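You operate a simulated robot arm through the tools that you are given. There is no shell and no other tool. Be economical: measure what you need, move in short steps, check, and stop when the job is done.

Carry out the task below with a simulated robot arm. There is one attempt and no reset: what you move stays moved.

JOB
Start the check belts at fast speed with the arch knob on high.
Fine: main switch on and the check stop button pulled out before you start them.

It is judged by the outcome, as a careful person would: the job done as asked, and still so three seconds after it is handed in. It fails if anything else is knocked over, pushed out of place, dropped, spilled or broken.

ROBOT AND FRAMES
A 6-joint arm with a two-finger parallel gripper, fixed in place. Base frame: the origin is at the foot of the arm, x ahead of it, y to its left, z up. Lengths are in m, angles in degrees, forces in N, time in s.
With the tool pointing down near the work surface it reaches from about 0.14 to 0.96 m from the base axis. Its first joint turns from -166.0 to 166.0 degrees. Payload 3.91 kg.
Tool frame: the origin (TCP) lies between the finger pads and is the grasp point; the fingertips stand 0.03 m ahead of it; z points along the fingers, y is the line along which they close. The gripper opens to 0.11 m. The fingers are 0.02 m wide and 0.01 m thick; the gripper's body (0.048 by 0.112 m) begins 0.055 m behind the TCP.
Orientation is that of the tool frame in the base frame, as a unit quaternion [x, y, z, w]. With the fingers straight down and closing along the base's y, the tool's x points along the base's -x, its y along +y and its z along -z.

CONTROLS
- The arm moves only by the tool drive_tool. Its argument "moves" is a list of rows, each a list of 3 entries, a list of its own where there are three numbers: the shift along the tool's x, y, z in m, then the turn, a rotation vector about the tool's x, y, z in degrees, then the finger opening in m, from 0 to 0.11. In form: [[[dx, dy, dz], [rx, ry, rz], grip], ...]. A call has 1 to 20 rows; each row is the pose to reach, as a shift and turn from the pose commanded when the call began, along the tool's axes at that moment. A row lasts 0.2 s, in which the tool goes at most 0.05 m and 8.6 degrees; a call with a longer step from one row to the next is refused whole, and so is a gripper value outside its range. A pose out of reach is approached as far as the arm can. The call stops where the force on the tool passes 40 N (or 10 N more than at its start, if that is more) or the arm is blocked; 0.2 s more then pass. Each finger travels about 0.153 m/s and halts on what it meets, pressing with about 39 N; the grip force reading is that of the motor and also rises with nothing between the fingers. The clock runs only during rows and for 0.2 s after the last one: add rows that repeat a pose to give the fingers time. It gives the time, the measured TCP pose, the force on the tool (base axes), the opening and the grip force at its end, in the units of the frame above (readings bear some noise), with the torque about the TCP (base axes, N m) and any sound that the robot's microphone picked up.
- Cameras (640 x 400 px; columns grow to the right, rows downward): "scene" is fixed at [0.0514, -0.4993, 1.1604]; the picture's right is [0.08, -1.00, 0.00], its down [-0.73, -0.06, -0.68] and it looks along [0.68, 0.05, -0.73] (base axes); focal length 214 px, centre (320, 200). "wrist" rides on the gripper at [0.072, 0.017, -0.103] in the tool frame; the picture's right is [-0.23, 0.97, 0.00], its down [-0.76, -0.18, -0.62] and it looks along [-0.61, -0.14, 0.78] (tool axes); focal length 222 px, centre (320, 200). There is no depth. A picture from a camera that has moved, and an enlarged one, comes with that camera's place and axes in the base frame and with its lens.
- snapshot(camera): a new picture of that camera. It takes no simulated time.
- inspect(camera, box): a new picture of the part [left, top, right, bottom] of that camera's present view, enlarged. It takes no simulated time.
- finish_job(): hands the job in; it is judged then, once.

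Work in short steps. Places have to be worked out from the pictures, the camera data and where the tool is seen: move nearer, look again, correct. Check each grasp and each placing, and mend what went wrong. You have 120 turns and 76 pictures in all, those below and enlarged ones among them. Open the gripper and draw the arm clear of the work before you hand the job in, unless the task says otherwise; then end with one line.

The tools are called after "Request:" by a JSON object that holds its "method" and its "body". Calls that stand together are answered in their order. drive_tool: Moves the arm, as the interface text tells. Its arguments: {"type":"object","properties":{"moves":{"type":"array","items":{"type":"array"}}},"required":["moves"]} The other tools are called the same way: snapshot (camera) takes a picture; inspect (camera, box) takes an enlarged picture of a part of a camera's view; finish_job () hands the job in.

At the start:

```text
time_s: 0.0
tool_pos: [0.5213, 0.0632, 1.3726]
tool_rot: [0.0, 1.0, -0.001, 0.002]
wrist_force: [0.3, -0.3, 0.8]
ft_torque: [-0.02, 0.0, 0.0]
width: 0.1099
grasp_force: 0.0
```

scene: 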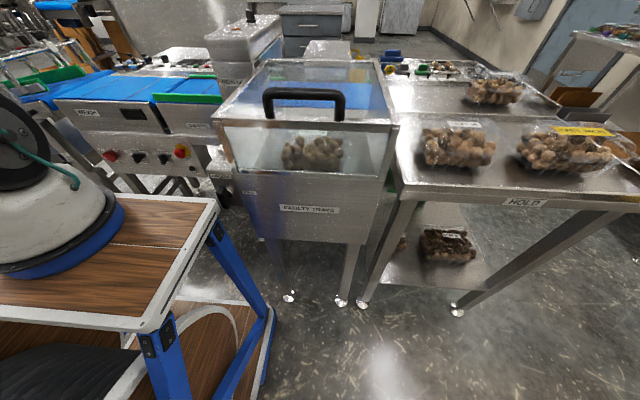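
wrist: 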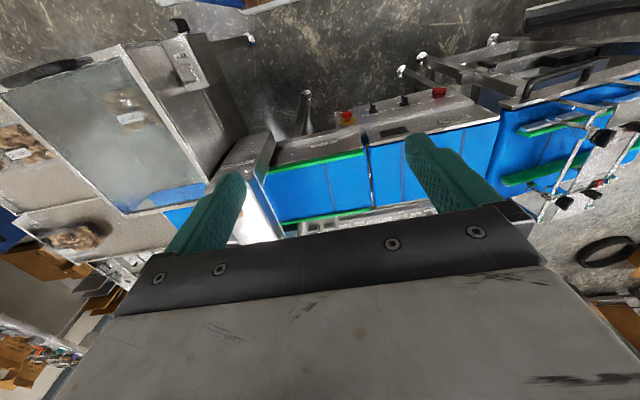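

The scene shows a conveyor with a control panel to the left ("CHECK"?). I'll enlarge both views to read the controls.

Request:
{"method": "inspect", "body": {"camera": "scene", "box": [0, 30, 240, 190]}}

Request:
{"method": "inspect", "body": {"camera": "wrist", "box": [260, 50, 520, 210]}}

Request:
{"method": "inspect", "body": {"camera": "scene", "box": [200, 0, 480, 120]}}

```text
2.50 times, centred on (120, 110) of scene
camera zoom: at [0.0514, -0.4993, 1.1604], right [0.08, -1.0, 0.0], down [-0.73, -0.06, -0.68], along [0.68, 0.05, -0.73], focal length 536 px, centre (820, 425)
```

zoom: 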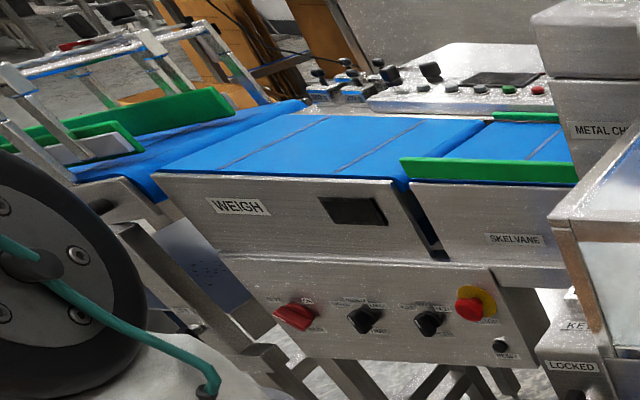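

```text
2.46 times, centred on (390, 130) of wrist
camera zoom: at [0.4483, 0.0814, 1.477], right [0.23, 0.97, 0.0], down [0.76, -0.18, 0.63], along [0.61, -0.14, -0.78], focal length 547 px, centre (148, 372)
```

zoom: 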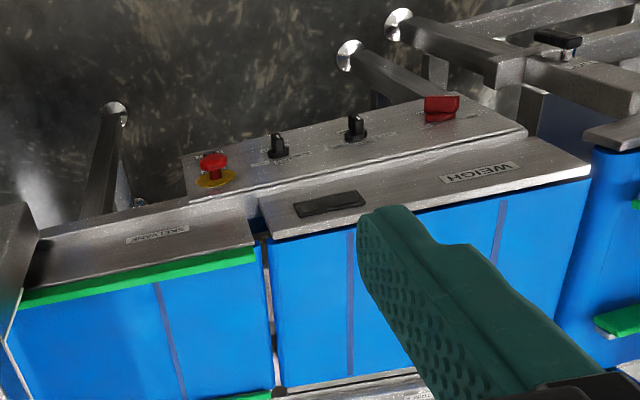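

```text
2.29 times, centred on (340, 60) of scene
camera zoom: at [0.0514, -0.4993, 1.1604], right [0.08, -1.0, 0.0], down [-0.73, -0.06, -0.68], along [0.68, 0.05, -0.73], focal length 490 px, centre (274, 520)
```

zoom: 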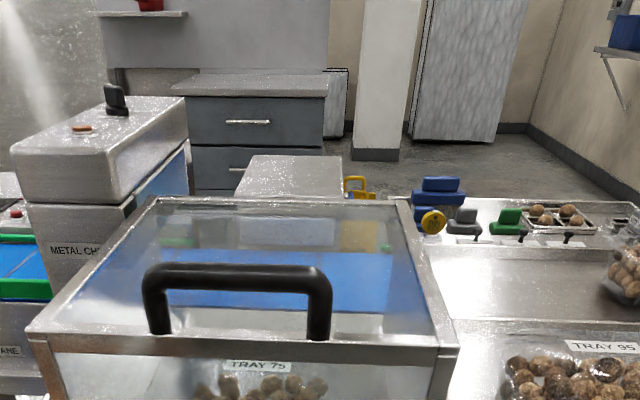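

Front panel has a red switch, two knobs, a stop button and a small button; the arch has a knob on top. Read the labels more closely.

Request:
{"method": "inspect", "body": {"camera": "scene", "box": [95, 135, 207, 205]}}

Request:
{"method": "inspect", "body": {"camera": "scene", "box": [190, 20, 302, 90]}}

Request:
{"method": "inspect", "body": {"camera": "wrist", "box": [330, 80, 458, 160]}}

Request:
{"method": "inspect", "body": {"camera": "scene", "box": [110, 40, 238, 120]}}

```text
5.71 times, centred on (151, 170) of scene
camera zoom: at [0.0514, -0.4993, 1.1604], right [0.08, -1.0, 0.0], down [-0.73, -0.06, -0.68], along [0.68, 0.05, -0.73], focal length 1226 px, centre (1286, 371)
```

zoom: 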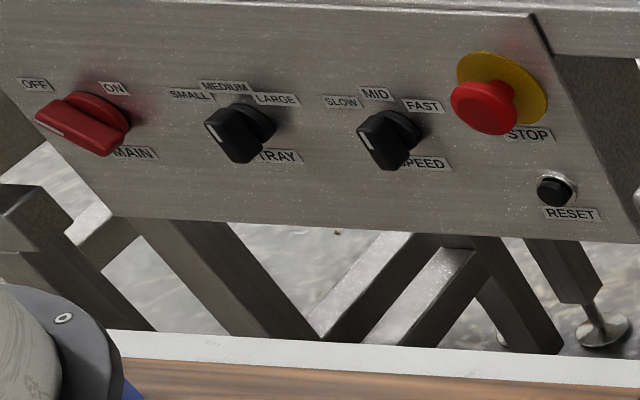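

```text
5.71 times, centred on (246, 55) of scene
camera zoom: at [0.0514, -0.4993, 1.1604], right [0.08, -1.0, 0.0], down [-0.73, -0.06, -0.68], along [0.68, 0.05, -0.73], focal length 1226 px, centre (743, 1029)
```

zoom: 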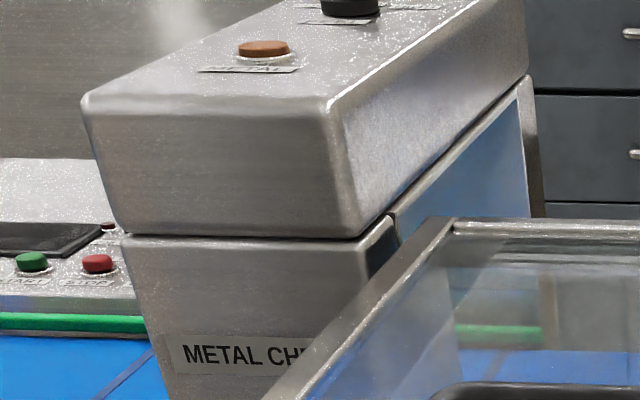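

```text
5.00 times, centred on (394, 120) of wrist
camera zoom: at [0.4483, 0.0814, 1.477], right [0.23, 0.97, 0.0], down [0.76, -0.18, 0.63], along [0.61, -0.14, -0.78], focal length 1111 px, centre (-50, 600)
```

zoom: 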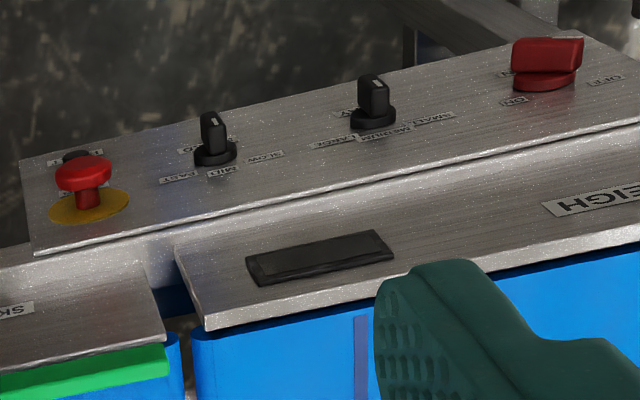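

```text
5.00 times, centred on (174, 80) of scene
camera zoom: at [0.0514, -0.4993, 1.1604], right [0.08, -1.0, 0.0], down [-0.73, -0.06, -0.68], along [0.68, 0.05, -0.73], focal length 1072 px, centre (1050, 800)
```

zoom: 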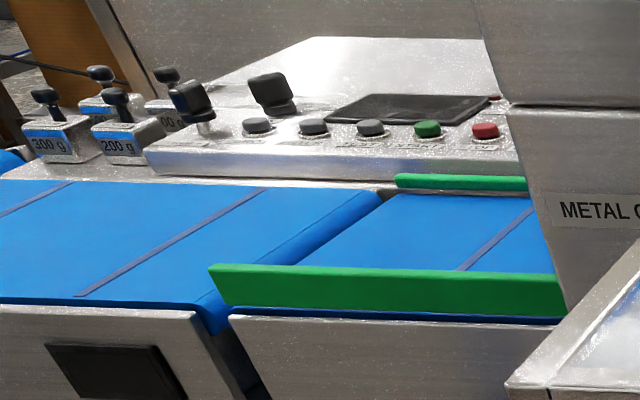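

Triangulated: stop button about (0.725, 0.116, 0.665), main switch about (0.74, 0.45, 0.63). I lower the tool to look at the panel close up.

Request:
{"method": "drive_tool", "body": {"moves": [[[0.005, 0.03, 0.04], [0, 0, 0], 0.11], [[0.01, 0.055, 0.08], [0, 0, 0], 0.11], [[0.01, 0.08, 0.12], [0, 0, 0], 0.11], [[0.015, 0.105, 0.16], [0, 0, 0], 0.11], [[0.02, 0.13, 0.2], [0, 0, 0], 0.11], [[0.02, 0.16, 0.24], [0, 0, 0], 0.11], [[0.02, 0.185, 0.28], [0, 0, 0], 0.11], [[0.02, 0.215, 0.32], [0, 0, 0], 0.11], [[0.02, 0.24, 0.36], [0, 0, 0], 0.11]]}}

Request:
{"method": "snapshot", "body": {"camera": "wrist"}}

Request:
{"method": "snapshot", "body": {"camera": "scene"}}

```text
refused: row 1 steps farther than a row can; nothing moved
```

```text
66 pictures are left
camera wrist: at [0.4483, 0.0814, 1.477], right [0.23, 0.97, 0.0], down [0.76, -0.18, 0.63], along [0.61, -0.14, -0.78], focal length 222 px, centre (320, 200)
```

wrist: 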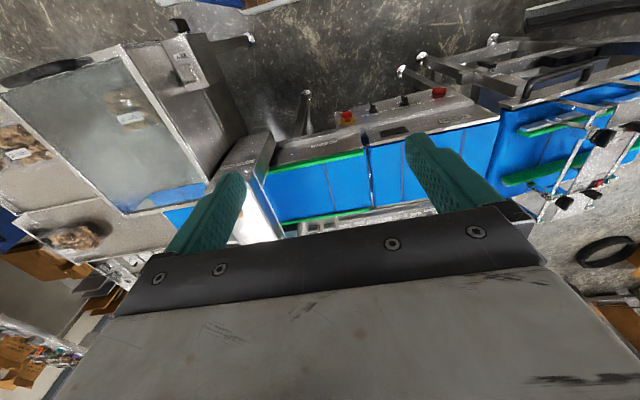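

```text
65 pictures are left
```

scene: 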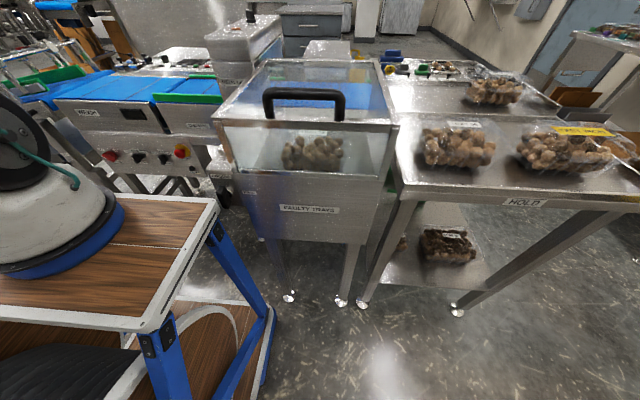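

Step limit is total length; I use smaller steps.

Request:
{"method": "drive_tool", "body": {"moves": [[[0.005, 0.025, 0.038], [0, 0, 0], 0.11], [[0.01, 0.05, 0.076], [0, 0, 0], 0.11], [[0.015, 0.075, 0.114], [0, 0, 0], 0.11], [[0.02, 0.1, 0.152], [0, 0, 0], 0.11], [[0.02, 0.125, 0.19], [0, 0, 0], 0.11], [[0.02, 0.15, 0.228], [0, 0, 0], 0.11], [[0.02, 0.175, 0.266], [0, 0, 0], 0.11], [[0.02, 0.2, 0.304], [0, 0, 0], 0.11], [[0.02, 0.225, 0.342], [0, 0, 0], 0.11]]}}

Request:
{"method": "snapshot", "body": {"camera": "wrist"}}

Request:
{"method": "snapshot", "body": {"camera": "scene"}}

```text
time_s: 2.0
tool_pos: [0.5012, 0.2894, 1.0318]
tool_rot: [0.0, 1.0, -0.001, 0.003]
wrist_force: [-0.2, -0.3, 0.4]
ft_torque: [0.04, 0.01, 0.01]
width: 0.1101
grasp_force: 0.0
```

```text
64 pictures are left
camera wrist: at [0.4289, 0.3073, 1.135], right [0.23, 0.97, 0.0], down [0.76, -0.18, 0.63], along [0.61, -0.14, -0.78], focal length 222 px, centre (320, 200)
```

wrist: 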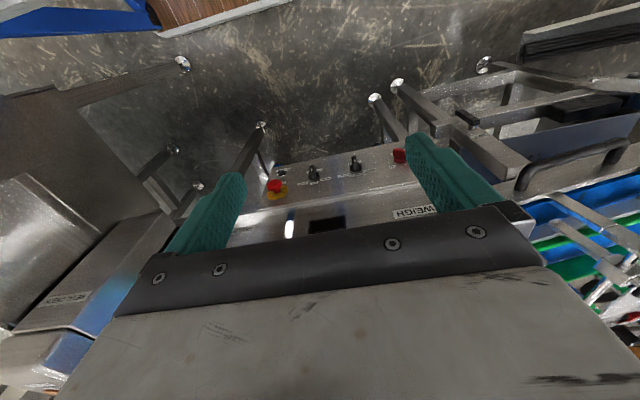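

```text
63 pictures are left
```

scene: 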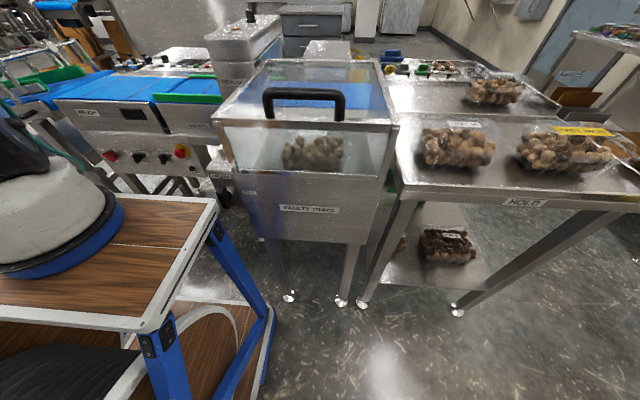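

The arm is now above the panel. Enlarge to read the knob states and for triangulation.

Request:
{"method": "inspect", "body": {"camera": "wrist", "box": [255, 130, 415, 230]}}

```text
4.00 times, centred on (335, 180) of wrist
camera zoom: at [0.4289, 0.3073, 1.135], right [0.23, 0.97, 0.0], down [0.76, -0.18, 0.63], along [0.61, -0.14, -0.78], focal length 888 px, centre (260, 280)
```

zoom: 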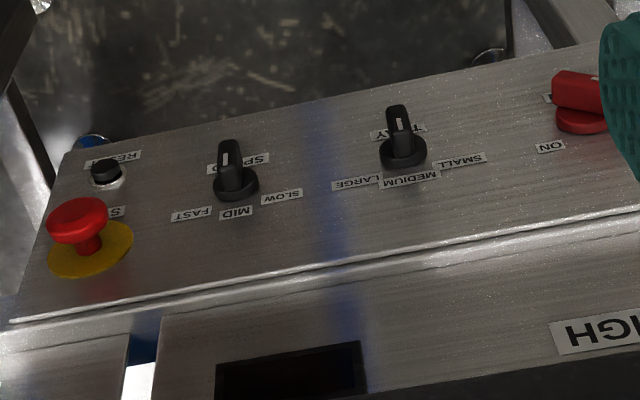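

The label row lies at x≈0.75, z≈0.64, and the panel is roughly vertical, facing the arm. I pitch the tool to point along +x while descending partially.

Request:
{"method": "drive_tool", "body": {"moves": [[[0, 0, 0.02], [0, -8.5, 0], 0.11], [[0, 0, 0.04], [0, -17, 0], 0.11], [[0, 0, 0.06], [0, -25.5, 0], 0.11], [[0, 0, 0.08], [0, -34, 0], 0.11], [[0, 0, 0.1], [0, -42.5, 0], 0.11], [[0, 0, 0.12], [0, -51, 0], 0.11], [[0, 0, 0.14], [0, -59.5, 0], 0.11], [[0, 0, 0.16], [0, -68, 0], 0.11], [[0, 0, 0.18], [0, -76, 0], 0.11], [[0, 0, 0.2], [0, -84, 0], 0.11], [[0, 0, 0.22], [0, -90, 0], 0.11]]}}

Request:
{"method": "snapshot", "body": {"camera": "wrist"}}

Request:
{"method": "snapshot", "body": {"camera": "scene"}}

```text
time_s: 4.4
tool_pos: [0.5132, 0.3719, 0.8749]
tool_rot: [-0.008, 0.709, -0.016, 0.704]
wrist_force: [0.2, -1.1, 0.1]
ft_torque: [0.04, 0.01, 0.0]
width: 0.1098
grasp_force: 0.0
out of reach, approached as far as the arm can: row 8, 9, 10, 11
```

```text
61 pictures are left
camera wrist: at [0.4088, 0.3887, 0.8036], right [0.01, 0.98, 0.19], down [-0.62, -0.14, 0.77], along [0.78, -0.13, 0.61], focal length 222 px, centre (320, 200)
```

wrist: 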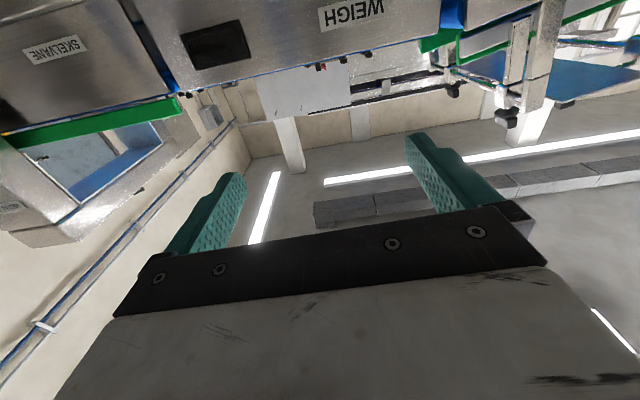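

```text
60 pictures are left
```

scene: 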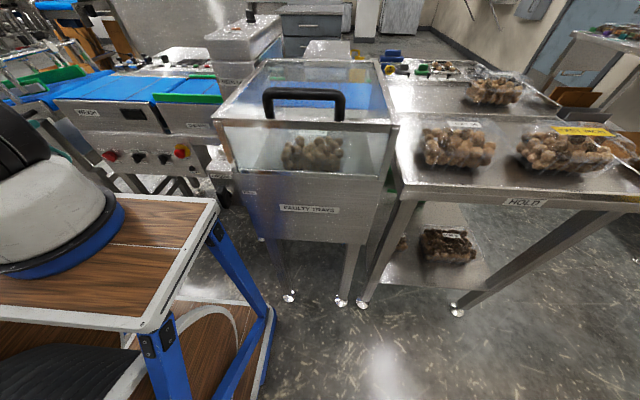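

That pose was too close to the base. I move forward and down so that the tool faces the panel from about 0.1 m.

Request:
{"method": "drive_tool", "body": {"moves": [[[0.0, 0, 0.04], [0, 0, 0], 0.11], [[0.03, 0, 0.07], [0, 0, 0], 0.11], [[0.07, 0, 0.08], [0, 0, 0], 0.11], [[0.11, 0, 0.08], [0, 0, 0], 0.11], [[0.15, 0, 0.08], [0, 0, 0], 0.11], [[0.17, 0, 0.08], [0, 0, 0], 0.11]]}}

Request:
{"method": "snapshot", "body": {"camera": "wrist"}}

```text
time_s: 5.8
tool_pos: [0.6185, 0.433, 0.7297]
tool_rot: [-0.006, 0.708, -0.016, 0.706]
wrist_force: [0.6, -0.1, -0.4]
ft_torque: [-0.03, 0.0, 0.01]
width: 0.1097
grasp_force: 0.1
out of reach, approached as far as the arm can: row 1, 2, 3, 4, 5, 6
```

```text
59 pictures are left
camera wrist: at [0.5147, 0.4491, 0.6576], right [0.01, 0.98, 0.2], down [-0.62, -0.15, 0.77], along [0.78, -0.13, 0.61], focal length 222 px, centre (320, 200)
```

wrist: 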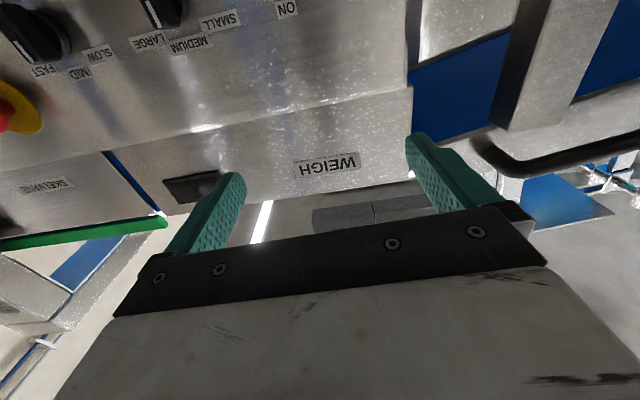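

The pose seems restricted near the base; I test whether moving forward makes it reachable.

Request:
{"method": "drive_tool", "body": {"moves": [[[0, 0, 0.0], [0, 0, 0], 0.11], [[0, 0, 0.02], [0, 0, 0], 0.11], [[0, 0, 0.04], [0, 0, 0], 0.11]]}}

```text
time_s: 6.6
tool_pos: [0.6586, 0.4335, 0.731]
tool_rot: [-0.001, 0.706, -0.002, 0.708]
wrist_force: [0.7, -0.2, -0.4]
ft_torque: [0.01, 0.01, 0.0]
width: 0.1098
grasp_force: 0.1
out of reach, approached as far as the arm can: row 2
```

Now reachable. I lower in front of the main switch (staying back of the panel) to look at it.

Request:
{"method": "drive_tool", "body": {"moves": [[[0.04, 0, 0], [0, 0, 0], 0.11], [[0.08, 0, 0], [0, 0, 0], 0.11], [[0.11, 0, 0], [0, 0, 0], 0.11]]}}

Request:
{"method": "snapshot", "body": {"camera": "wrist"}}

Request:
{"method": "snapshot", "body": {"camera": "scene"}}

```text
time_s: 7.4
tool_pos: [0.668, 0.4476, 0.6241]
tool_rot: [-0.002, 0.706, -0.005, 0.708]
wrist_force: [-0.1, 0.1, 0.1]
ft_torque: [-0.04, 0.01, 0.0]
width: 0.1104
grasp_force: 0.0
out of reach, approached as far as the arm can: row 1, 2, 3
```

```text
58 pictures are left
camera wrist: at [0.5639, 0.4651, 0.5509], right [0.0, 0.98, 0.22], down [-0.63, -0.17, 0.76], along [0.78, -0.14, 0.61], focal length 222 px, centre (320, 200)
```

wrist: 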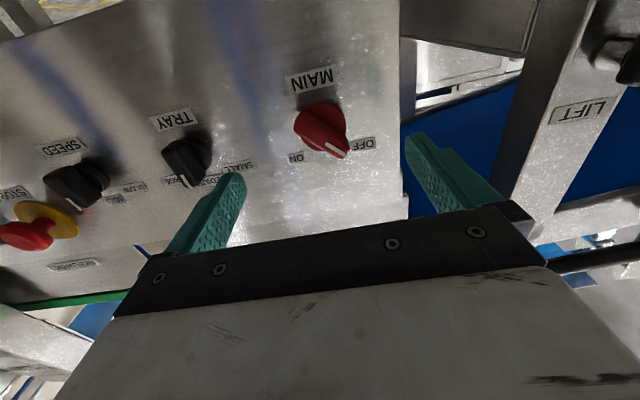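

```text
57 pictures are left
```

scene: 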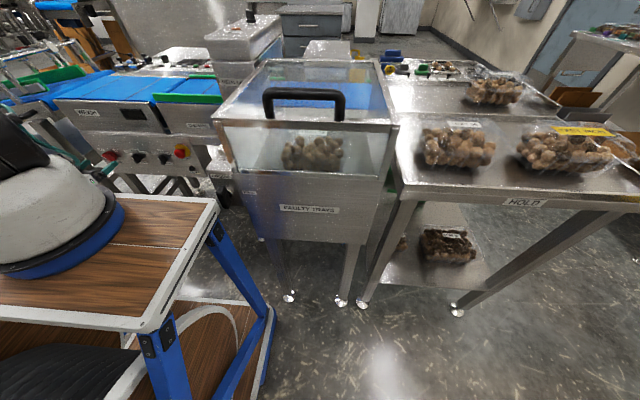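

Main points at OFF. Zoom in for the exact knob shapes and pointers.

Request:
{"method": "inspect", "body": {"camera": "wrist", "box": [0, 120, 240, 270]}}

Request:
{"method": "inspect", "body": {"camera": "wrist", "box": [240, 60, 400, 160]}}

```text
2.67 times, centred on (120, 195) of wrist
camera zoom: at [0.5639, 0.4651, 0.5509], right [0.0, 0.98, 0.22], down [-0.63, -0.17, 0.76], along [0.78, -0.14, 0.61], focal length 592 px, centre (853, 213)
```

zoom: 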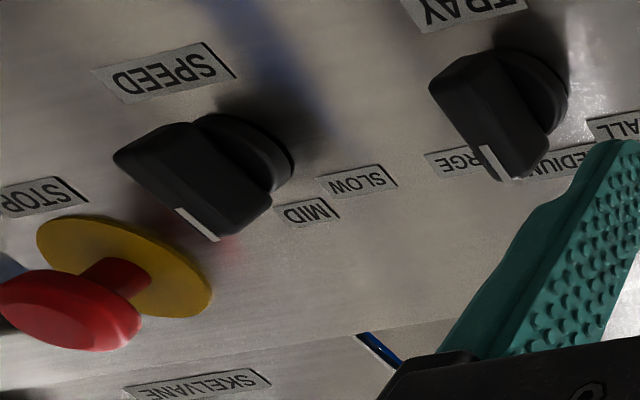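

```text
4.00 times, centred on (320, 110) of wrist
camera zoom: at [0.5639, 0.4651, 0.5509], right [0.0, 0.98, 0.22], down [-0.63, -0.17, 0.76], along [0.78, -0.14, 0.61], focal length 888 px, centre (320, 560)
```

zoom: 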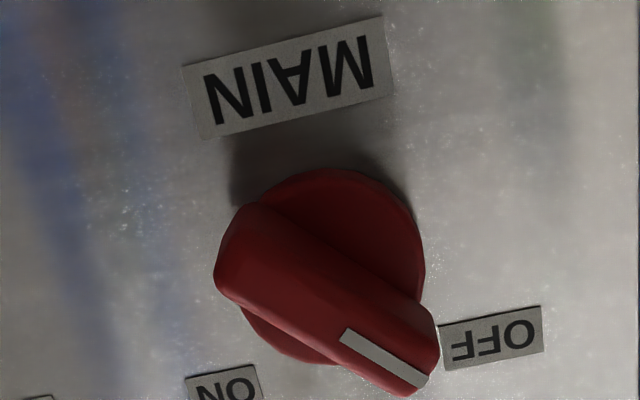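

Main bar points up-left (OFF); ON needs a 90° clockwise turn. Its centre is about (y 0.451, z 0.616). I roll -45° so the fingers straddle the bar, and align.

Request:
{"method": "drive_tool", "body": {"moves": [[[0.002, 0, 0.0], [0, 0, -8], 0.1], [[0.004, 0.001, 0.0], [0, 0, -16], 0.09], [[0.005, 0.002, 0.0], [0, 0, -24], 0.08], [[0.006, 0.003, 0], [0, 0, -32], 0.07], [[0.007, 0.003, 0], [0, 0, -39], 0.06], [[0.008, 0.003, 0], [0, 0, -45], 0.06]]}}

Request:
{"method": "snapshot", "body": {"camera": "wrist"}}

```text
time_s: 8.8
tool_pos: [0.6666, 0.4529, 0.614]
tool_rot: [-0.272, 0.652, -0.272, 0.654]
wrist_force: [0.3, 1.0, 0.0]
ft_torque: [0.0, -0.01, 0.04]
width: 0.0598
grasp_force: 0.1
```

```text
54 pictures are left
camera wrist: at [0.5637, 0.4131, 0.5507], right [0.0, 0.85, -0.53], down [-0.63, 0.41, 0.66], along [0.78, 0.33, 0.53], focal length 222 px, centre (320, 200)
```

wrist: 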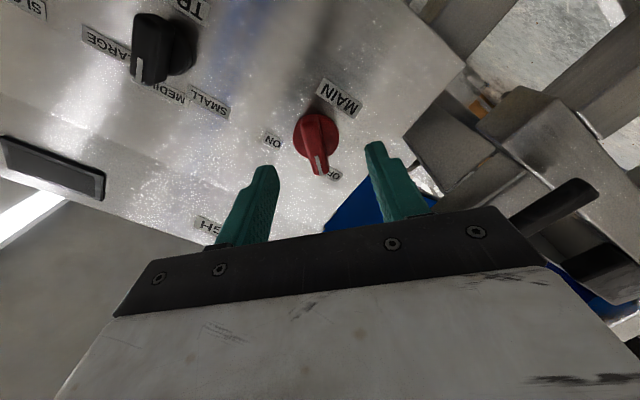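

The bar is aligned and centred between the fingers. Advance 0.04 m with the fingers open.

Request:
{"method": "drive_tool", "body": {"moves": [[[0, -0.001, 0.015], [0, 0, 0], 0.06], [[0, -0.002, 0.03], [0, 0, 0], 0.06], [[0, -0.002, 0.041], [0, 0, 0], 0.06]]}}

Request:
{"method": "snapshot", "body": {"camera": "wrist"}}

```text
time_s: 9.6
tool_pos: [0.7084, 0.4528, 0.6151]
tool_rot: [-0.27, 0.652, -0.271, 0.654]
wrist_force: [0.0, 0.5, -0.1]
ft_torque: [-0.02, 0.03, -0.01]
width: 0.0599
grasp_force: 0.1
```

```text
53 pictures are left
camera wrist: at [0.6049, 0.4127, 0.5528], right [0.0, 0.85, -0.53], down [-0.63, 0.41, 0.66], along [0.78, 0.33, 0.53], focal length 222 px, centre (320, 200)
```

wrist: 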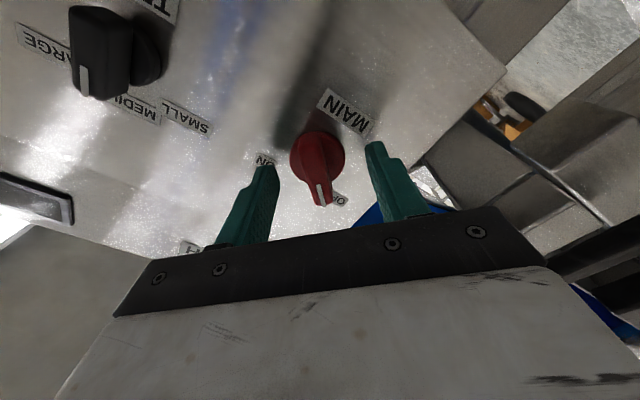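

The fingertips overlap the bar. Close the gripper on it.

Request:
{"method": "drive_tool", "body": {"moves": [[[0, 0, 0.002], [0, 0, 0], 0.03], [[0, 0, 0.002], [0, 0, 0], 0.01], [[0, 0, 0.002], [0, 0, 0], 0.01], [[0, 0, 0.002], [0, 0, 0], 0.01]]}}

Request:
{"method": "snapshot", "body": {"camera": "wrist"}}

```text
time_s: 10.6
tool_pos: [0.7102, 0.451, 0.6157]
tool_rot: [-0.27, 0.652, -0.27, 0.655]
wrist_force: [-1.7, -8.1, 9.9]
ft_torque: [-0.02, -0.08, -0.15]
width: 0.0163
grasp_force: 6.4
```

```text
52 pictures are left
camera wrist: at [0.6069, 0.4119, 0.5531], right [0.0, 0.85, -0.53], down [-0.63, 0.41, 0.66], along [0.78, 0.33, 0.53], focal length 222 px, centre (320, 200)
```

wrist: 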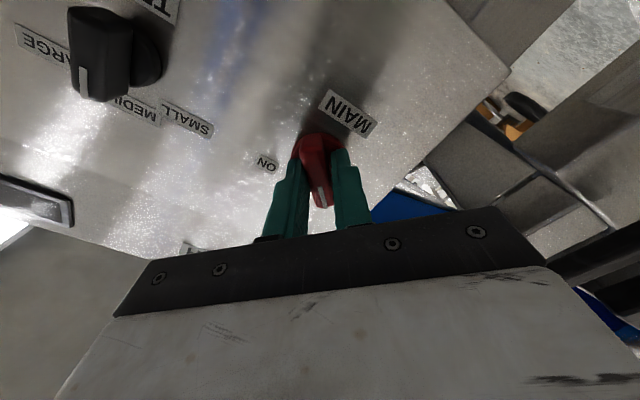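

Gripped at 16 mm width. Now turn clockwise 90° with small corrections.

Request:
{"method": "drive_tool", "body": {"moves": [[[0, -0.001, 0], [0, 0, 8.5], 0.01], [[0, -0.001, 0], [0, 0, 17], 0.01], [[0, -0.001, 0], [0, 0, 25.5], 0.01], [[0, -0.001, 0], [0, 0, 34], 0.01], [[0, -0.001, 0], [0, 0, 42.5], 0.01], [[0, -0.001, 0], [0, 0, 51], 0.01], [[0, -0.001, 0], [0, 0, 59.5], 0.01], [[0, -0.001, 0], [0, 0, 68], 0.01], [[0, -0.001, 0], [0, 0, 76], 0.01], [[0, -0.001, 0], [0, 0, 84], 0.01], [[0, -0.001, 0], [0, 0, 91], 0.01]]}}

Request:
{"method": "snapshot", "body": {"camera": "wrist"}}

```text
time_s: 12.0
tool_pos: [0.711, 0.4513, 0.6154]
tool_rot: [0.016, 0.706, 0.007, 0.708]
wrist_force: [-13.1, -16.5, 14.1]
ft_torque: [0.05, -1.54, 0.79]
width: 0.0139
grasp_force: 45.2
out of reach, approached as far as the arm can: row 6
stopped in row 6: the force on the tool passed its limit at 70 N (the readings are from after the stop); the commanded pose is now the measured one
```

```text
51 pictures are left
camera wrist: at [0.6089, 0.4725, 0.5431], right [0.01, 0.97, 0.26], down [-0.63, -0.19, 0.75], along [0.78, -0.17, 0.6], focal length 222 px, centre (320, 200)
```

wrist: 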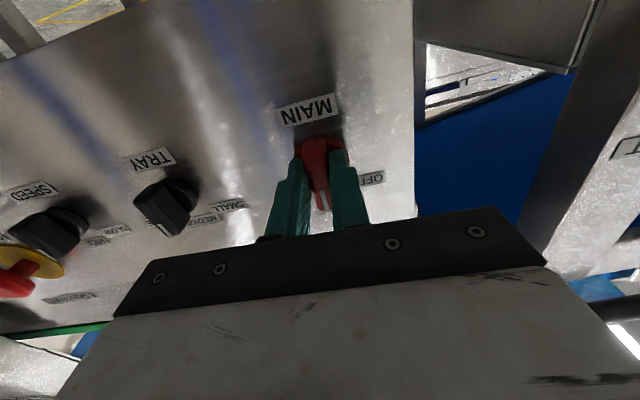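

The turn stopped halfway with an out-of-reach step causing force. Try continuing in smaller steps.

Request:
{"method": "drive_tool", "body": {"moves": [[[0, 0, 0], [0, 0, 2], 0.012], [[0, 0, 0], [0, 0, 6], 0.012], [[0, 0, 0], [0, 0, 10], 0.012], [[0, 0, 0], [0, 0, 14], 0.012]]}}

```text
time_s: 12.3
tool_pos: [0.7125, 0.4516, 0.6146]
tool_rot: [0.019, 0.705, 0.007, 0.709]
wrist_force: [-16.6, -14.4, 14.4]
ft_torque: [0.05, -1.03, 0.94]
width: 0.0141
grasp_force: 45.1
out of reach, approached as far as the arm can: row 1
stopped in row 1: the force on the tool passed its limit at 57 N (the readings are from after the stop); the commanded pose is now the measured one
```

At the reach boundary for this roll. I release, back off, and see where the switch stands.

Request:
{"method": "drive_tool", "body": {"moves": [[[0, 0, 0], [0, 0, -1], 0.03], [[0, 0, 0], [0, 0, -2], 0.05], [[0, 0, -0.01], [0, 0, -4], 0.06], [[0, 0, -0.03], [0, 0, -8], 0.06], [[0, 0, -0.04], [0, 0, -16], 0.06]]}}

Request:
{"method": "inspect", "body": {"camera": "wrist", "box": [160, 50, 480, 250]}}

```text
time_s: 13.5
tool_pos: [0.6732, 0.452, 0.6124]
tool_rot: [-0.081, 0.702, -0.092, 0.702]
wrist_force: [-0.4, -0.2, 0.7]
ft_torque: [0.0, 0.02, 0.01]
width: 0.0601
grasp_force: 0.0
```

```text
2.00 times, centred on (320, 150) of wrist
camera zoom: at [0.5695, 0.4543, 0.5388], right [0.02, 1.0, -0.01], down [-0.62, 0.02, 0.78], along [0.78, 0.0, 0.62], focal length 444 px, centre (320, 300)
```

zoom: 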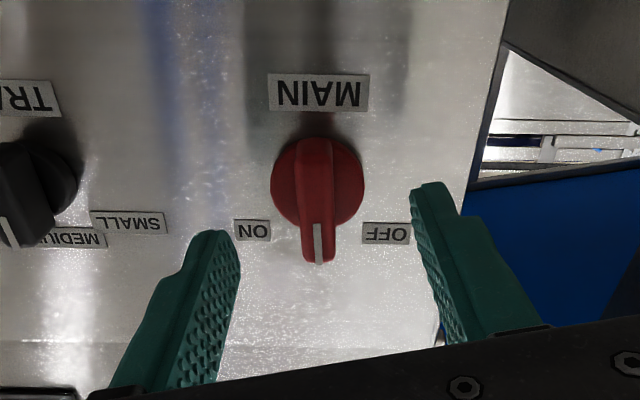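

The switch rests halfway. I'll push its tip toward ON with closed fingers: roll to -45°, close, place to the +y side of the tip.

Request:
{"method": "drive_tool", "body": {"moves": [[[-0.006, 0.005, 0], [0, 0, -8], 0.04], [[-0.012, 0.01, 0], [0, 0, -16], 0.02], [[-0.018, 0.016, 0], [0, 0, -24], 0.0], [[-0.0255, 0.0214, 0], [0, 0, -31], 0.0], [[-0.0255, 0.0214, 0], [0, 0, -31], 0.0]]}}

Request:
{"method": "inspect", "body": {"camera": "wrist", "box": [160, 50, 480, 250]}}

```text
time_s: 14.7
tool_pos: [0.6747, 0.4804, 0.6334]
tool_rot: [-0.264, 0.655, -0.277, 0.652]
wrist_force: [-0.6, 0.1, -0.2]
ft_torque: [0.01, -0.01, 0.02]
width: 0.0
grasp_force: 37.9
```

```text
2.00 times, centred on (320, 150) of wrist
camera zoom: at [0.5695, 0.4431, 0.57], right [0.02, 0.85, -0.53], down [-0.62, 0.42, 0.66], along [0.79, 0.32, 0.53], focal length 444 px, centre (320, 300)
```

zoom: 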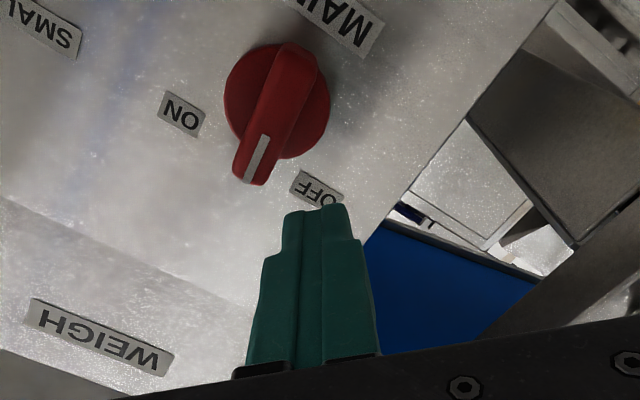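

Advance beside the tip, then sweep toward ON.

Request:
{"method": "drive_tool", "body": {"moves": [[[0, 0, 0.02], [0, 0, 0], 0], [[0, 0, 0.036], [0, 0, 0], 0], [[0.005, -0.006, 0.036], [0, 0, 0], 0], [[0.009, -0.012, 0.036], [0, 0, 0], 0], [[0.014, -0.018, 0.036], [0, 0, 0], 0], [[0.018, -0.023, 0.036], [0, 0, 0], 0], [[0.021, -0.025, 0.036], [0, 0, 0], 0]]}}

Request:
{"method": "inspect", "body": {"camera": "wrist", "box": [160, 50, 480, 250]}}

```text
time_s: 16.3
tool_pos: [0.7078, 0.4515, 0.6419]
tool_rot: [-0.262, 0.652, -0.272, 0.657]
wrist_force: [-1.2, 7.0, 7.0]
ft_torque: [-0.03, 0.07, 0.14]
width: 0.0
grasp_force: 37.2
stopped in row 7: the force on the tool passed its limit at 44 N (the readings are from after the stop); the commanded pose is now the measured one
```

```text
2.00 times, centred on (320, 150) of wrist
camera zoom: at [0.6067, 0.4146, 0.5771], right [0.01, 0.86, -0.52], down [-0.63, 0.41, 0.66], along [0.78, 0.32, 0.54], focal length 444 px, centre (320, 300)
```

zoom: 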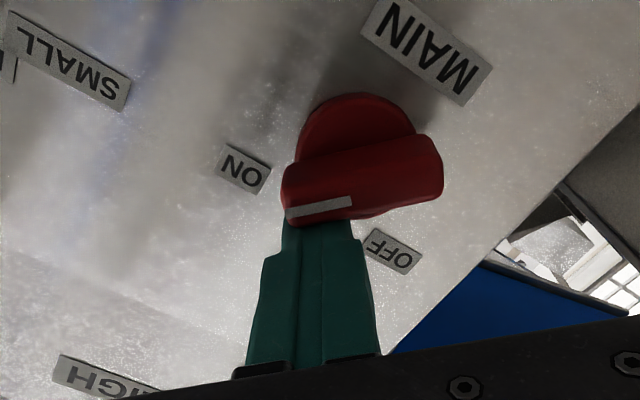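

Main is now at ON against its stop. I back off from the handle and retreat, tilting the tool down 40° for reach on the nearer controls.

Request:
{"method": "drive_tool", "body": {"moves": [[[-0.004, 0, -0.0], [0, 0, 0], 0], [[-0.006, 0, -0.03], [0, 0, 0], 0], [[-0.01, 0, -0.06], [-3, 3, 0], 0], [[-0.03, 0.0, -0.07], [-8.5, 8.5, 0], 0], [[-0.05, 0, -0.07], [-14, 14, 0], 0], [[-0.07, 0, -0.07], [-20, 20, 0], 0], [[-0.08, 0, -0.07], [-25, 25, 0], 0], [[-0.08, 0, -0.07], [-28.3, 28.3, 0], 0]]}}

Request:
{"method": "snapshot", "body": {"camera": "wrist"}}

```text
time_s: 18.1
tool_pos: [0.6397, 0.5083, 0.6962]
tool_rot: [-0.34, 0.838, -0.16, 0.394]
wrist_force: [0.8, 0.1, -0.2]
ft_torque: [0.0, 0.02, 0.0]
width: 0.0002
grasp_force: 37.5
```

```text
47 pictures are left
camera wrist: at [0.5189, 0.4703, 0.7141], right [-0.33, 0.86, -0.4], down [-0.05, 0.4, 0.91], along [0.94, 0.32, -0.09], focal length 222 px, centre (320, 200)
```

wrist: 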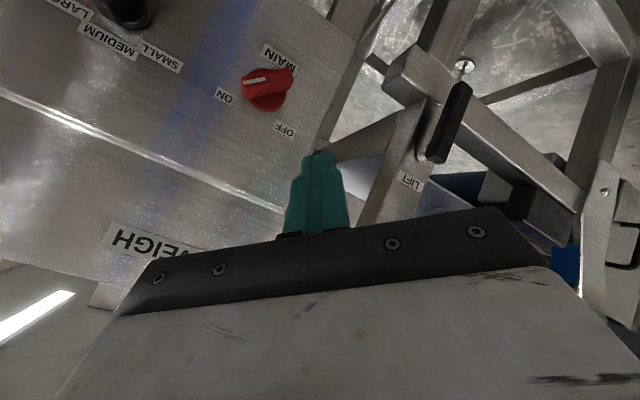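

Main confirmed ON. I roll back to level and move across in front of the speed and stop controls.

Request:
{"method": "drive_tool", "body": {"moves": [[[0.027, -0.029, -0.005], [0, 0, 6], 0.02], [[0.055, -0.058, -0.01], [0, 0, 12], 0.04], [[0.082, -0.087, -0.015], [0, 0, 18], 0.06], [[0.11, -0.116, -0.02], [0, 0, 24], 0.08], [[0.137, -0.145, -0.025], [0, 0, 30], 0.09], [[0.164, -0.174, -0.03], [0, 0, 36], 0.09], [[0.192, -0.204, -0.033], [0, 0, 41], 0.09], [[0.219, -0.233, -0.035], [0, 0, 45], 0.09]]}}

Request:
{"method": "snapshot", "body": {"camera": "wrist"}}

```text
time_s: 19.9
tool_pos: [0.6531, 0.2255, 0.7769]
tool_rot: [0.002, 0.909, -0.021, 0.416]
wrist_force: [-0.2, 0.5, -0.5]
ft_torque: [0.01, -0.01, -0.01]
width: 0.09
grasp_force: 0.2
out of reach, approached as far as the arm can: row 7, 8
```

```text
46 pictures are left
camera wrist: at [0.5267, 0.2453, 0.7884], right [0.17, 0.98, 0.14], down [0.02, -0.14, 0.99], along [0.99, -0.16, -0.04], focal length 222 px, centre (320, 200)
```

wrist: 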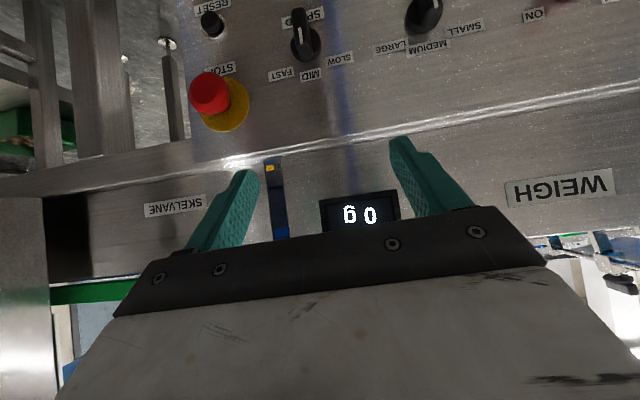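

The display lit "0 g", so power is on. Enlarge the stop and speed controls.

Request:
{"method": "inspect", "body": {"camera": "wrist", "box": [180, 0, 340, 150]}}

```text
2.67 times, centred on (260, 75) of wrist
camera zoom: at [0.5267, 0.2453, 0.7884], right [0.17, 0.98, 0.14], down [0.02, -0.14, 0.99], along [0.99, -0.16, -0.04], focal length 592 px, centre (480, 533)
```

zoom: 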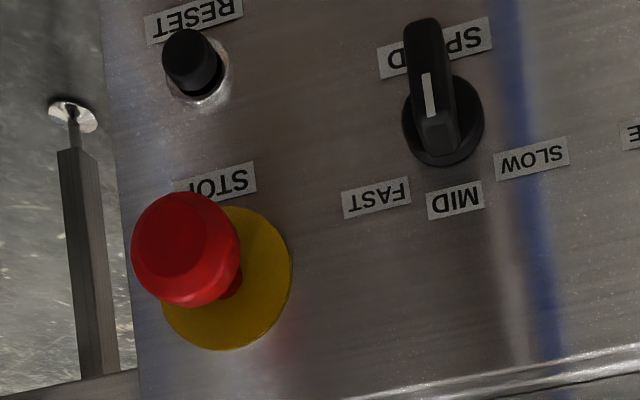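

Speed pointer is at MID; stop head centre is about (0.725, 0.118, 0.659). I tilt to 55° down and go to a pre-grasp 6 cm off the stop button.

Request:
{"method": "drive_tool", "body": {"moves": [[[0.004, -0.03, 0.012], [0, 5, 0], 0.08], [[0.008, -0.06, 0.025], [0, 10, 0], 0.07], [[0.012, -0.09, 0.04], [0, 15, 0], 0.07], [[0.0168, -0.1075, 0.0546], [0, 15, 0], 0.07]]}}

Request:
{"method": "snapshot", "body": {"camera": "wrist"}}

```text
time_s: 20.9
tool_pos: [0.6808, 0.1176, 0.7332]
tool_rot: [0.003, 0.956, -0.025, 0.294]
wrist_force: [-0.2, 0.2, -0.1]
ft_torque: [-0.02, 0.0, 0.0]
width: 0.0697
grasp_force: 0.1
```

```text
44 pictures are left
camera wrist: at [0.5638, 0.1394, 0.7767], right [0.21, 0.97, 0.08], down [0.28, -0.14, 0.95], along [0.94, -0.17, -0.3], focal length 222 px, centre (320, 200)
```

wrist: 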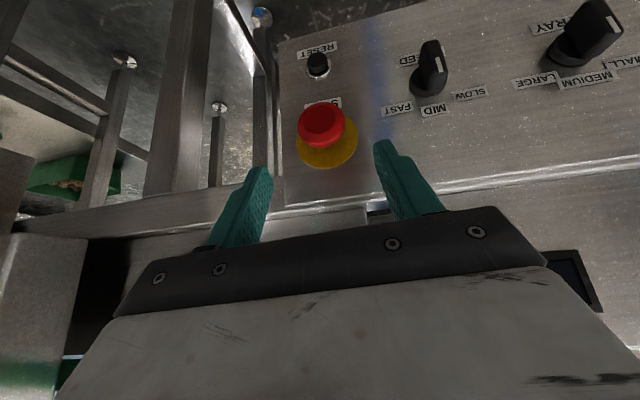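

Aligned. Advance so the fingers straddle the stop head.

Request:
{"method": "drive_tool", "body": {"moves": [[[0.001, 0, 0.02], [0, 0, 0], 0.07], [[0.002, 0, 0.04], [0, 0, 0], 0.07], [[0.004, 0, 0.055], [0, 0, 0], 0.07], [[0.004, 0, 0.0646], [0, 0, 0], 0.07]]}}

Request:
{"method": "inspect", "body": {"camera": "wrist", "box": [200, 70, 440, 220]}}

```text
time_s: 21.9
tool_pos: [0.7217, 0.1182, 0.6836]
tool_rot: [0.003, 0.955, -0.028, 0.294]
wrist_force: [-0.8, -0.3, -0.1]
ft_torque: [0.01, -0.03, -0.01]
width: 0.0698
grasp_force: 0.0
out of reach, approached as far as the arm can: row 1, 2, 3, 4
```

```text
2.67 times, centred on (320, 145) of wrist
camera zoom: at [0.604, 0.141, 0.7271], right [0.21, 0.97, 0.08], down [0.28, -0.13, 0.95], along [0.94, -0.18, -0.3], focal length 592 px, centre (320, 347)
```

zoom: 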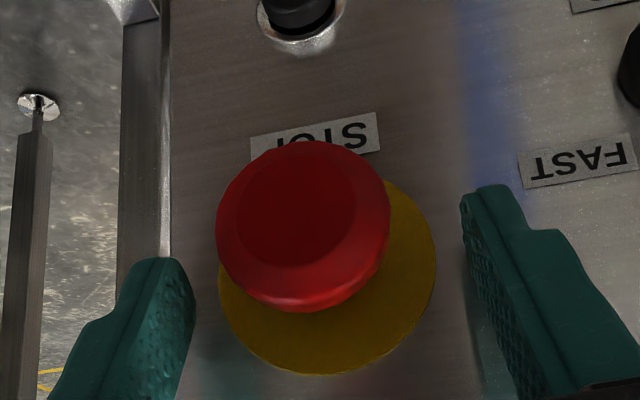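

Slightly forward of plan but the fingers straddle the back half of the head. Close on it.

Request:
{"method": "drive_tool", "body": {"moves": [[[0, 0, 0], [0, 0, 0], 0.05], [[0, 0, 0], [0, 0, 0], 0.03], [[0, 0, 0], [0, 0, 0], 0.03], [[0, 0, 0], [0, 0, 0], 0.03]]}}

Request:
{"method": "inspect", "body": {"camera": "wrist", "box": [200, 70, 440, 220]}}

```text
time_s: 22.9
tool_pos: [0.7222, 0.1168, 0.6816]
tool_rot: [0.005, 0.956, -0.028, 0.292]
wrist_force: [3.8, -34.3, 5.4]
ft_torque: [-0.68, -0.14, -0.09]
width: 0.0391
grasp_force: 45.1
```

```text
2.67 times, centred on (320, 145) of wrist
camera zoom: at [0.6036, 0.1398, 0.7271], right [0.21, 0.97, 0.08], down [0.28, -0.14, 0.95], along [0.94, -0.18, -0.3], focal length 592 px, centre (320, 347)
```

zoom: 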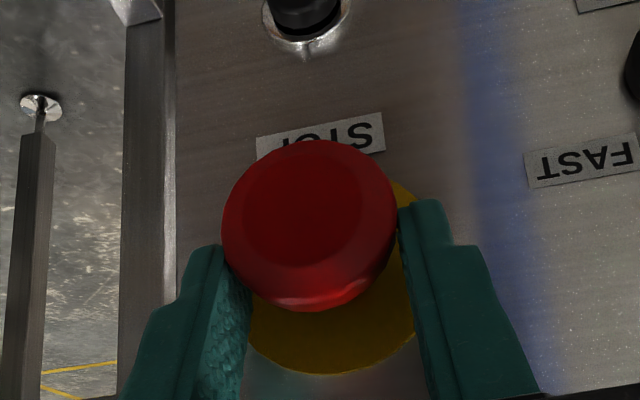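

Head gripped (39 mm). Pull it out along -x, adding a little pitch to stay in reach.

Request:
{"method": "drive_tool", "body": {"moves": [[[0.001, -0.0015, -0.0005], [0, 2, 0], 0.03], [[0.0035, -0.002, -0.002], [0, 4, 0], 0.03], [[0.006, -0.002, -0.0035], [0, 6, 0], 0.03], [[0.0085, -0.002, -0.005], [0, 8, 0], 0.03], [[0.0105, -0.002, -0.0065], [0, 8, 0], 0.03]]}}

Request:
{"method": "inspect", "body": {"camera": "wrist", "box": [200, 70, 440, 220]}}

```text
time_s: 24.0
tool_pos: [0.7171, 0.117, 0.6837]
tool_rot: [0.008, 0.972, -0.02, 0.234]
wrist_force: [17.4, -20.9, -9.0]
ft_torque: [-0.52, -0.74, 0.09]
width: 0.0385
grasp_force: 44.3
stopped in row 5: the force on the tool passed its limit at 47 N (the readings are from after the stop); the commanded pose is now the measured one
```

```text
2.67 times, centred on (320, 145) of wrist
camera zoom: at [0.6056, 0.1389, 0.7423], right [0.23, 0.97, 0.07], down [0.39, -0.15, 0.91], along [0.89, -0.18, -0.41], focal length 592 px, centre (320, 347)
```

zoom: 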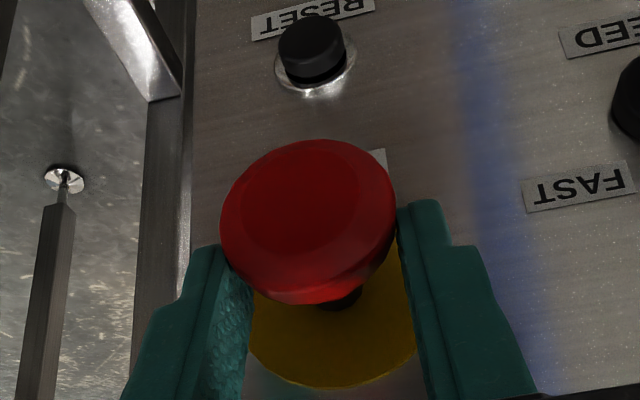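

Force limit reached at about 7 mm of pull. Release and step back to see whether the head moved out.

Request:
{"method": "drive_tool", "body": {"moves": [[[0, 0, 0], [0, 0, 0], 0.05], [[0, 0, 0], [0, 0, 0], 0.07], [[0, 0, -0.02], [0, 0, 0], 0.07], [[0, 0, -0.05], [0, 0, 0], 0.07]]}}

Request:
{"method": "inspect", "body": {"camera": "wrist", "box": [200, 40, 440, 190]}}

Request:
{"method": "inspect", "body": {"camera": "scene", "box": [95, 135, 207, 205]}}

```text
time_s: 25.0
tool_pos: [0.6938, 0.1198, 0.7299]
tool_rot: [0.007, 0.972, -0.02, 0.233]
wrist_force: [0.9, 1.0, -0.4]
ft_torque: [0.03, 0.01, 0.0]
width: 0.07
grasp_force: 0.0
```

```text
2.67 times, centred on (320, 115) of wrist
camera zoom: at [0.5832, 0.142, 0.7885], right [0.22, 0.97, 0.07], down [0.39, -0.15, 0.91], along [0.89, -0.18, -0.42], focal length 592 px, centre (320, 427)
```

zoom: 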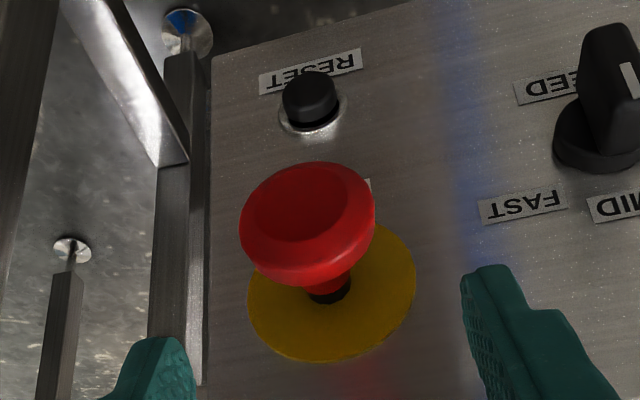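

```text
5.71 times, centred on (151, 170) of scene
camera zoom: at [0.0514, -0.4993, 1.1604], right [0.08, -1.0, 0.0], down [-0.73, -0.06, -0.68], along [0.68, 0.05, -0.73], focal length 1226 px, centre (1286, 371)
```

zoom: 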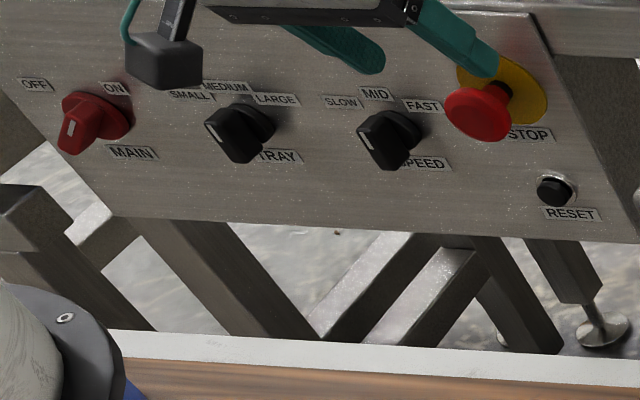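

The head moved out and a black collar now shows, so the stop is pulled out. Next: close the fingers and go beside the SPEED knob's tip on its +y side.

Request:
{"method": "drive_tool", "body": {"moves": [[[0, 0.03, 0], [0, 0, 0], 0.03], [[0.003, 0.06, 0.0], [0, 0, 0], 0.0], [[0.006, 0.09, 0.008], [0, 0, 0], 0.0], [[0.0127, 0.125, 0.016], [0, 0, 0], 0.0]]}}

Request:
{"method": "inspect", "body": {"camera": "wrist", "box": [200, 40, 440, 190]}}

```text
time_s: 26.0
tool_pos: [0.6896, 0.2428, 0.7035]
tool_rot: [0.007, 0.972, -0.02, 0.232]
wrist_force: [0.6, 0.4, -0.2]
ft_torque: [-0.01, 0.01, -0.01]
width: 0.0001
grasp_force: 37.3
```

```text
2.67 times, centred on (320, 115) of wrist
camera zoom: at [0.5795, 0.2651, 0.7622], right [0.22, 0.97, 0.07], down [0.39, -0.15, 0.91], along [0.89, -0.18, -0.42], focal length 592 px, centre (320, 427)
```

zoom: 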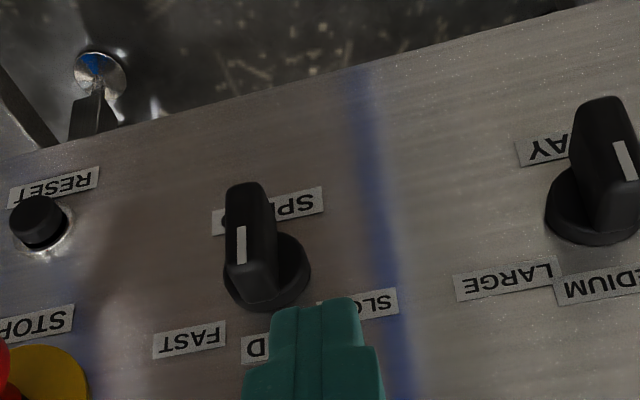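

Advance to the knob side then sweep in -y.

Request:
{"method": "drive_tool", "body": {"moves": [[[-0.001, 0.003, 0.02], [0, 0, 0], 0.0], [[-0.002, 0.003, 0.04], [0, 0, 0], 0.0], [[-0.0033, 0.003, 0.0516], [0, 0, 0], 0.0], [[-0.0033, -0.004, 0.0516], [0, 0, 0], 0.0], [[-0.0033, -0.01, 0.0516], [0, 0, 0], 0.0], [[-0.0033, -0.015, 0.0516], [0, 0, 0], 0.0], [[-0.0033, -0.018, 0.0516], [0, 0, 0], 0.0]]}}

Request:
{"method": "inspect", "body": {"camera": "wrist", "box": [200, 40, 440, 190]}}

```text
time_s: 27.6
tool_pos: [0.7174, 0.225, 0.6603]
tool_rot: [0.005, 0.972, -0.02, 0.233]
wrist_force: [-1.5, 14.7, 0.1]
ft_torque: [0.45, 0.09, 0.06]
width: 0.0
grasp_force: 37.6
```

```text
2.67 times, centred on (320, 115) of wrist
camera zoom: at [0.606, 0.2465, 0.7191], right [0.22, 0.97, 0.07], down [0.39, -0.15, 0.91], along [0.89, -0.17, -0.42], focal length 592 px, centre (320, 427)
```

zoom: 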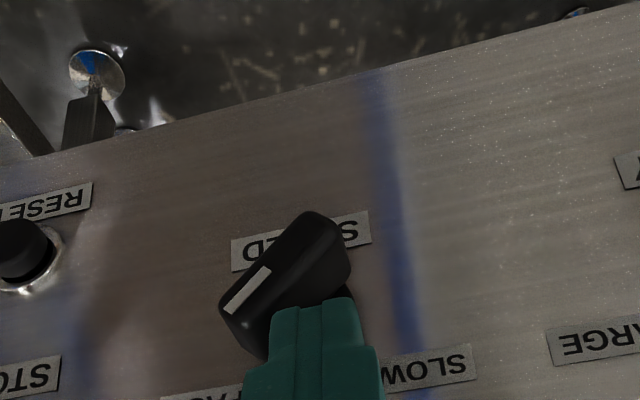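

The knob has turned about 45°. Back off and check the pointer.

Request:
{"method": "drive_tool", "body": {"moves": [[[0, 0.008, 0], [0, 0, 0], 0.0], [[0, 0.012, -0.02], [0, 0, 0], 0.0], [[0, 0.012, -0.05], [0, 0, 0], 0.0], [[-0.02, 0.012, -0.09], [0, 0, 0], 0.0]]}}

Request:
{"method": "snapshot", "body": {"camera": "wrist"}}

```text
time_s: 28.6
tool_pos: [0.6928, 0.2383, 0.7474]
tool_rot: [0.007, 0.972, -0.021, 0.233]
wrist_force: [0.3, -0.5, -1.1]
ft_torque: [0.02, -0.01, 0.02]
width: 0.0
grasp_force: 37.6
```

```text
36 pictures are left
camera wrist: at [0.5818, 0.2595, 0.8071], right [0.22, 0.97, 0.07], down [0.39, -0.15, 0.91], along [0.89, -0.18, -0.42], focal length 222 px, centre (320, 200)
```

wrist: 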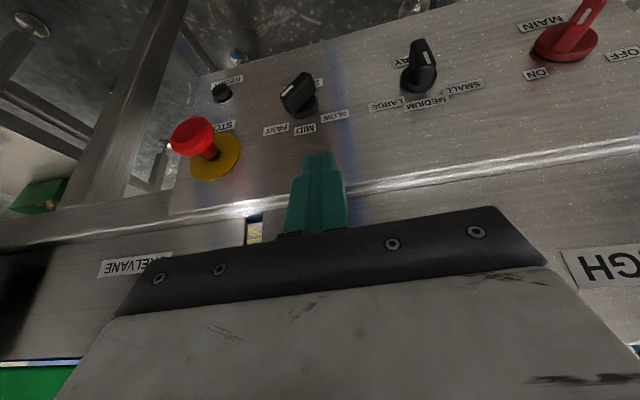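

Speed is on FAST. Now rise well clear, then move sideways over the arch to see its knob and the rear console.

Request:
{"method": "drive_tool", "body": {"moves": [[[-0.02, 0, -0.04], [0, 0, 0], 0], [[-0.041, 0, -0.08], [0, 0, 0], 0], [[-0.061, 0, -0.12], [0, 0, 0], 0], [[-0.082, 0, -0.16], [0, 0, 0], 0], [[-0.102, 0, -0.2], [0, 0, 0], 0], [[-0.122, 0, -0.24], [0, 0, 0], 0], [[-0.143, 0, -0.28], [0, 0, 0], 0], [[-0.163, 0, -0.32], [0, 0, 0], 0], [[-0.184, 0, -0.36], [0, 0, 0], 0], [[-0.204, 0, -0.4], [0, 0, 0], 0], [[-0.227, 0, -0.44], [0, 0, 0], 0], [[-0.227, -0.04, -0.44], [0, 0, 0], 0], [[-0.227, -0.08, -0.44], [0, 0, 0], 0], [[-0.227, -0.12, -0.44], [0, 0, 0], 0], [[-0.227, -0.16, -0.44], [0, 0, 0], 0], [[-0.227, -0.2, -0.44], [0, 0, 0], 0], [[-0.227, -0.24, -0.44], [0, 0, 0], 0], [[-0.227, -0.28, -0.44], [0, 0, 0], 0]]}}

Request:
{"method": "snapshot", "body": {"camera": "wrist"}}

```text
time_s: 32.4
tool_pos: [0.6917, -0.0214, 1.254]
tool_rot: [0.006, 0.972, -0.02, 0.233]
wrist_force: [0.0, -0.2, -0.2]
ft_torque: [-0.02, -0.01, -0.01]
width: 0.0001
grasp_force: 37.5
```

```text
35 pictures are left
camera wrist: at [0.5805, 0.0, 1.3127], right [0.22, 0.97, 0.07], down [0.39, -0.15, 0.91], along [0.89, -0.17, -0.42], focal length 222 px, centre (320, 200)
```

wrist: 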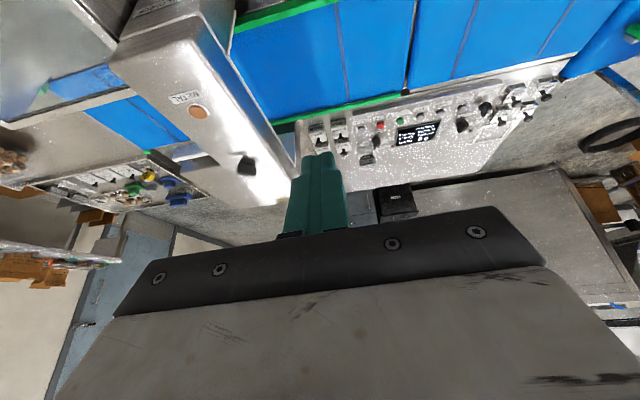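

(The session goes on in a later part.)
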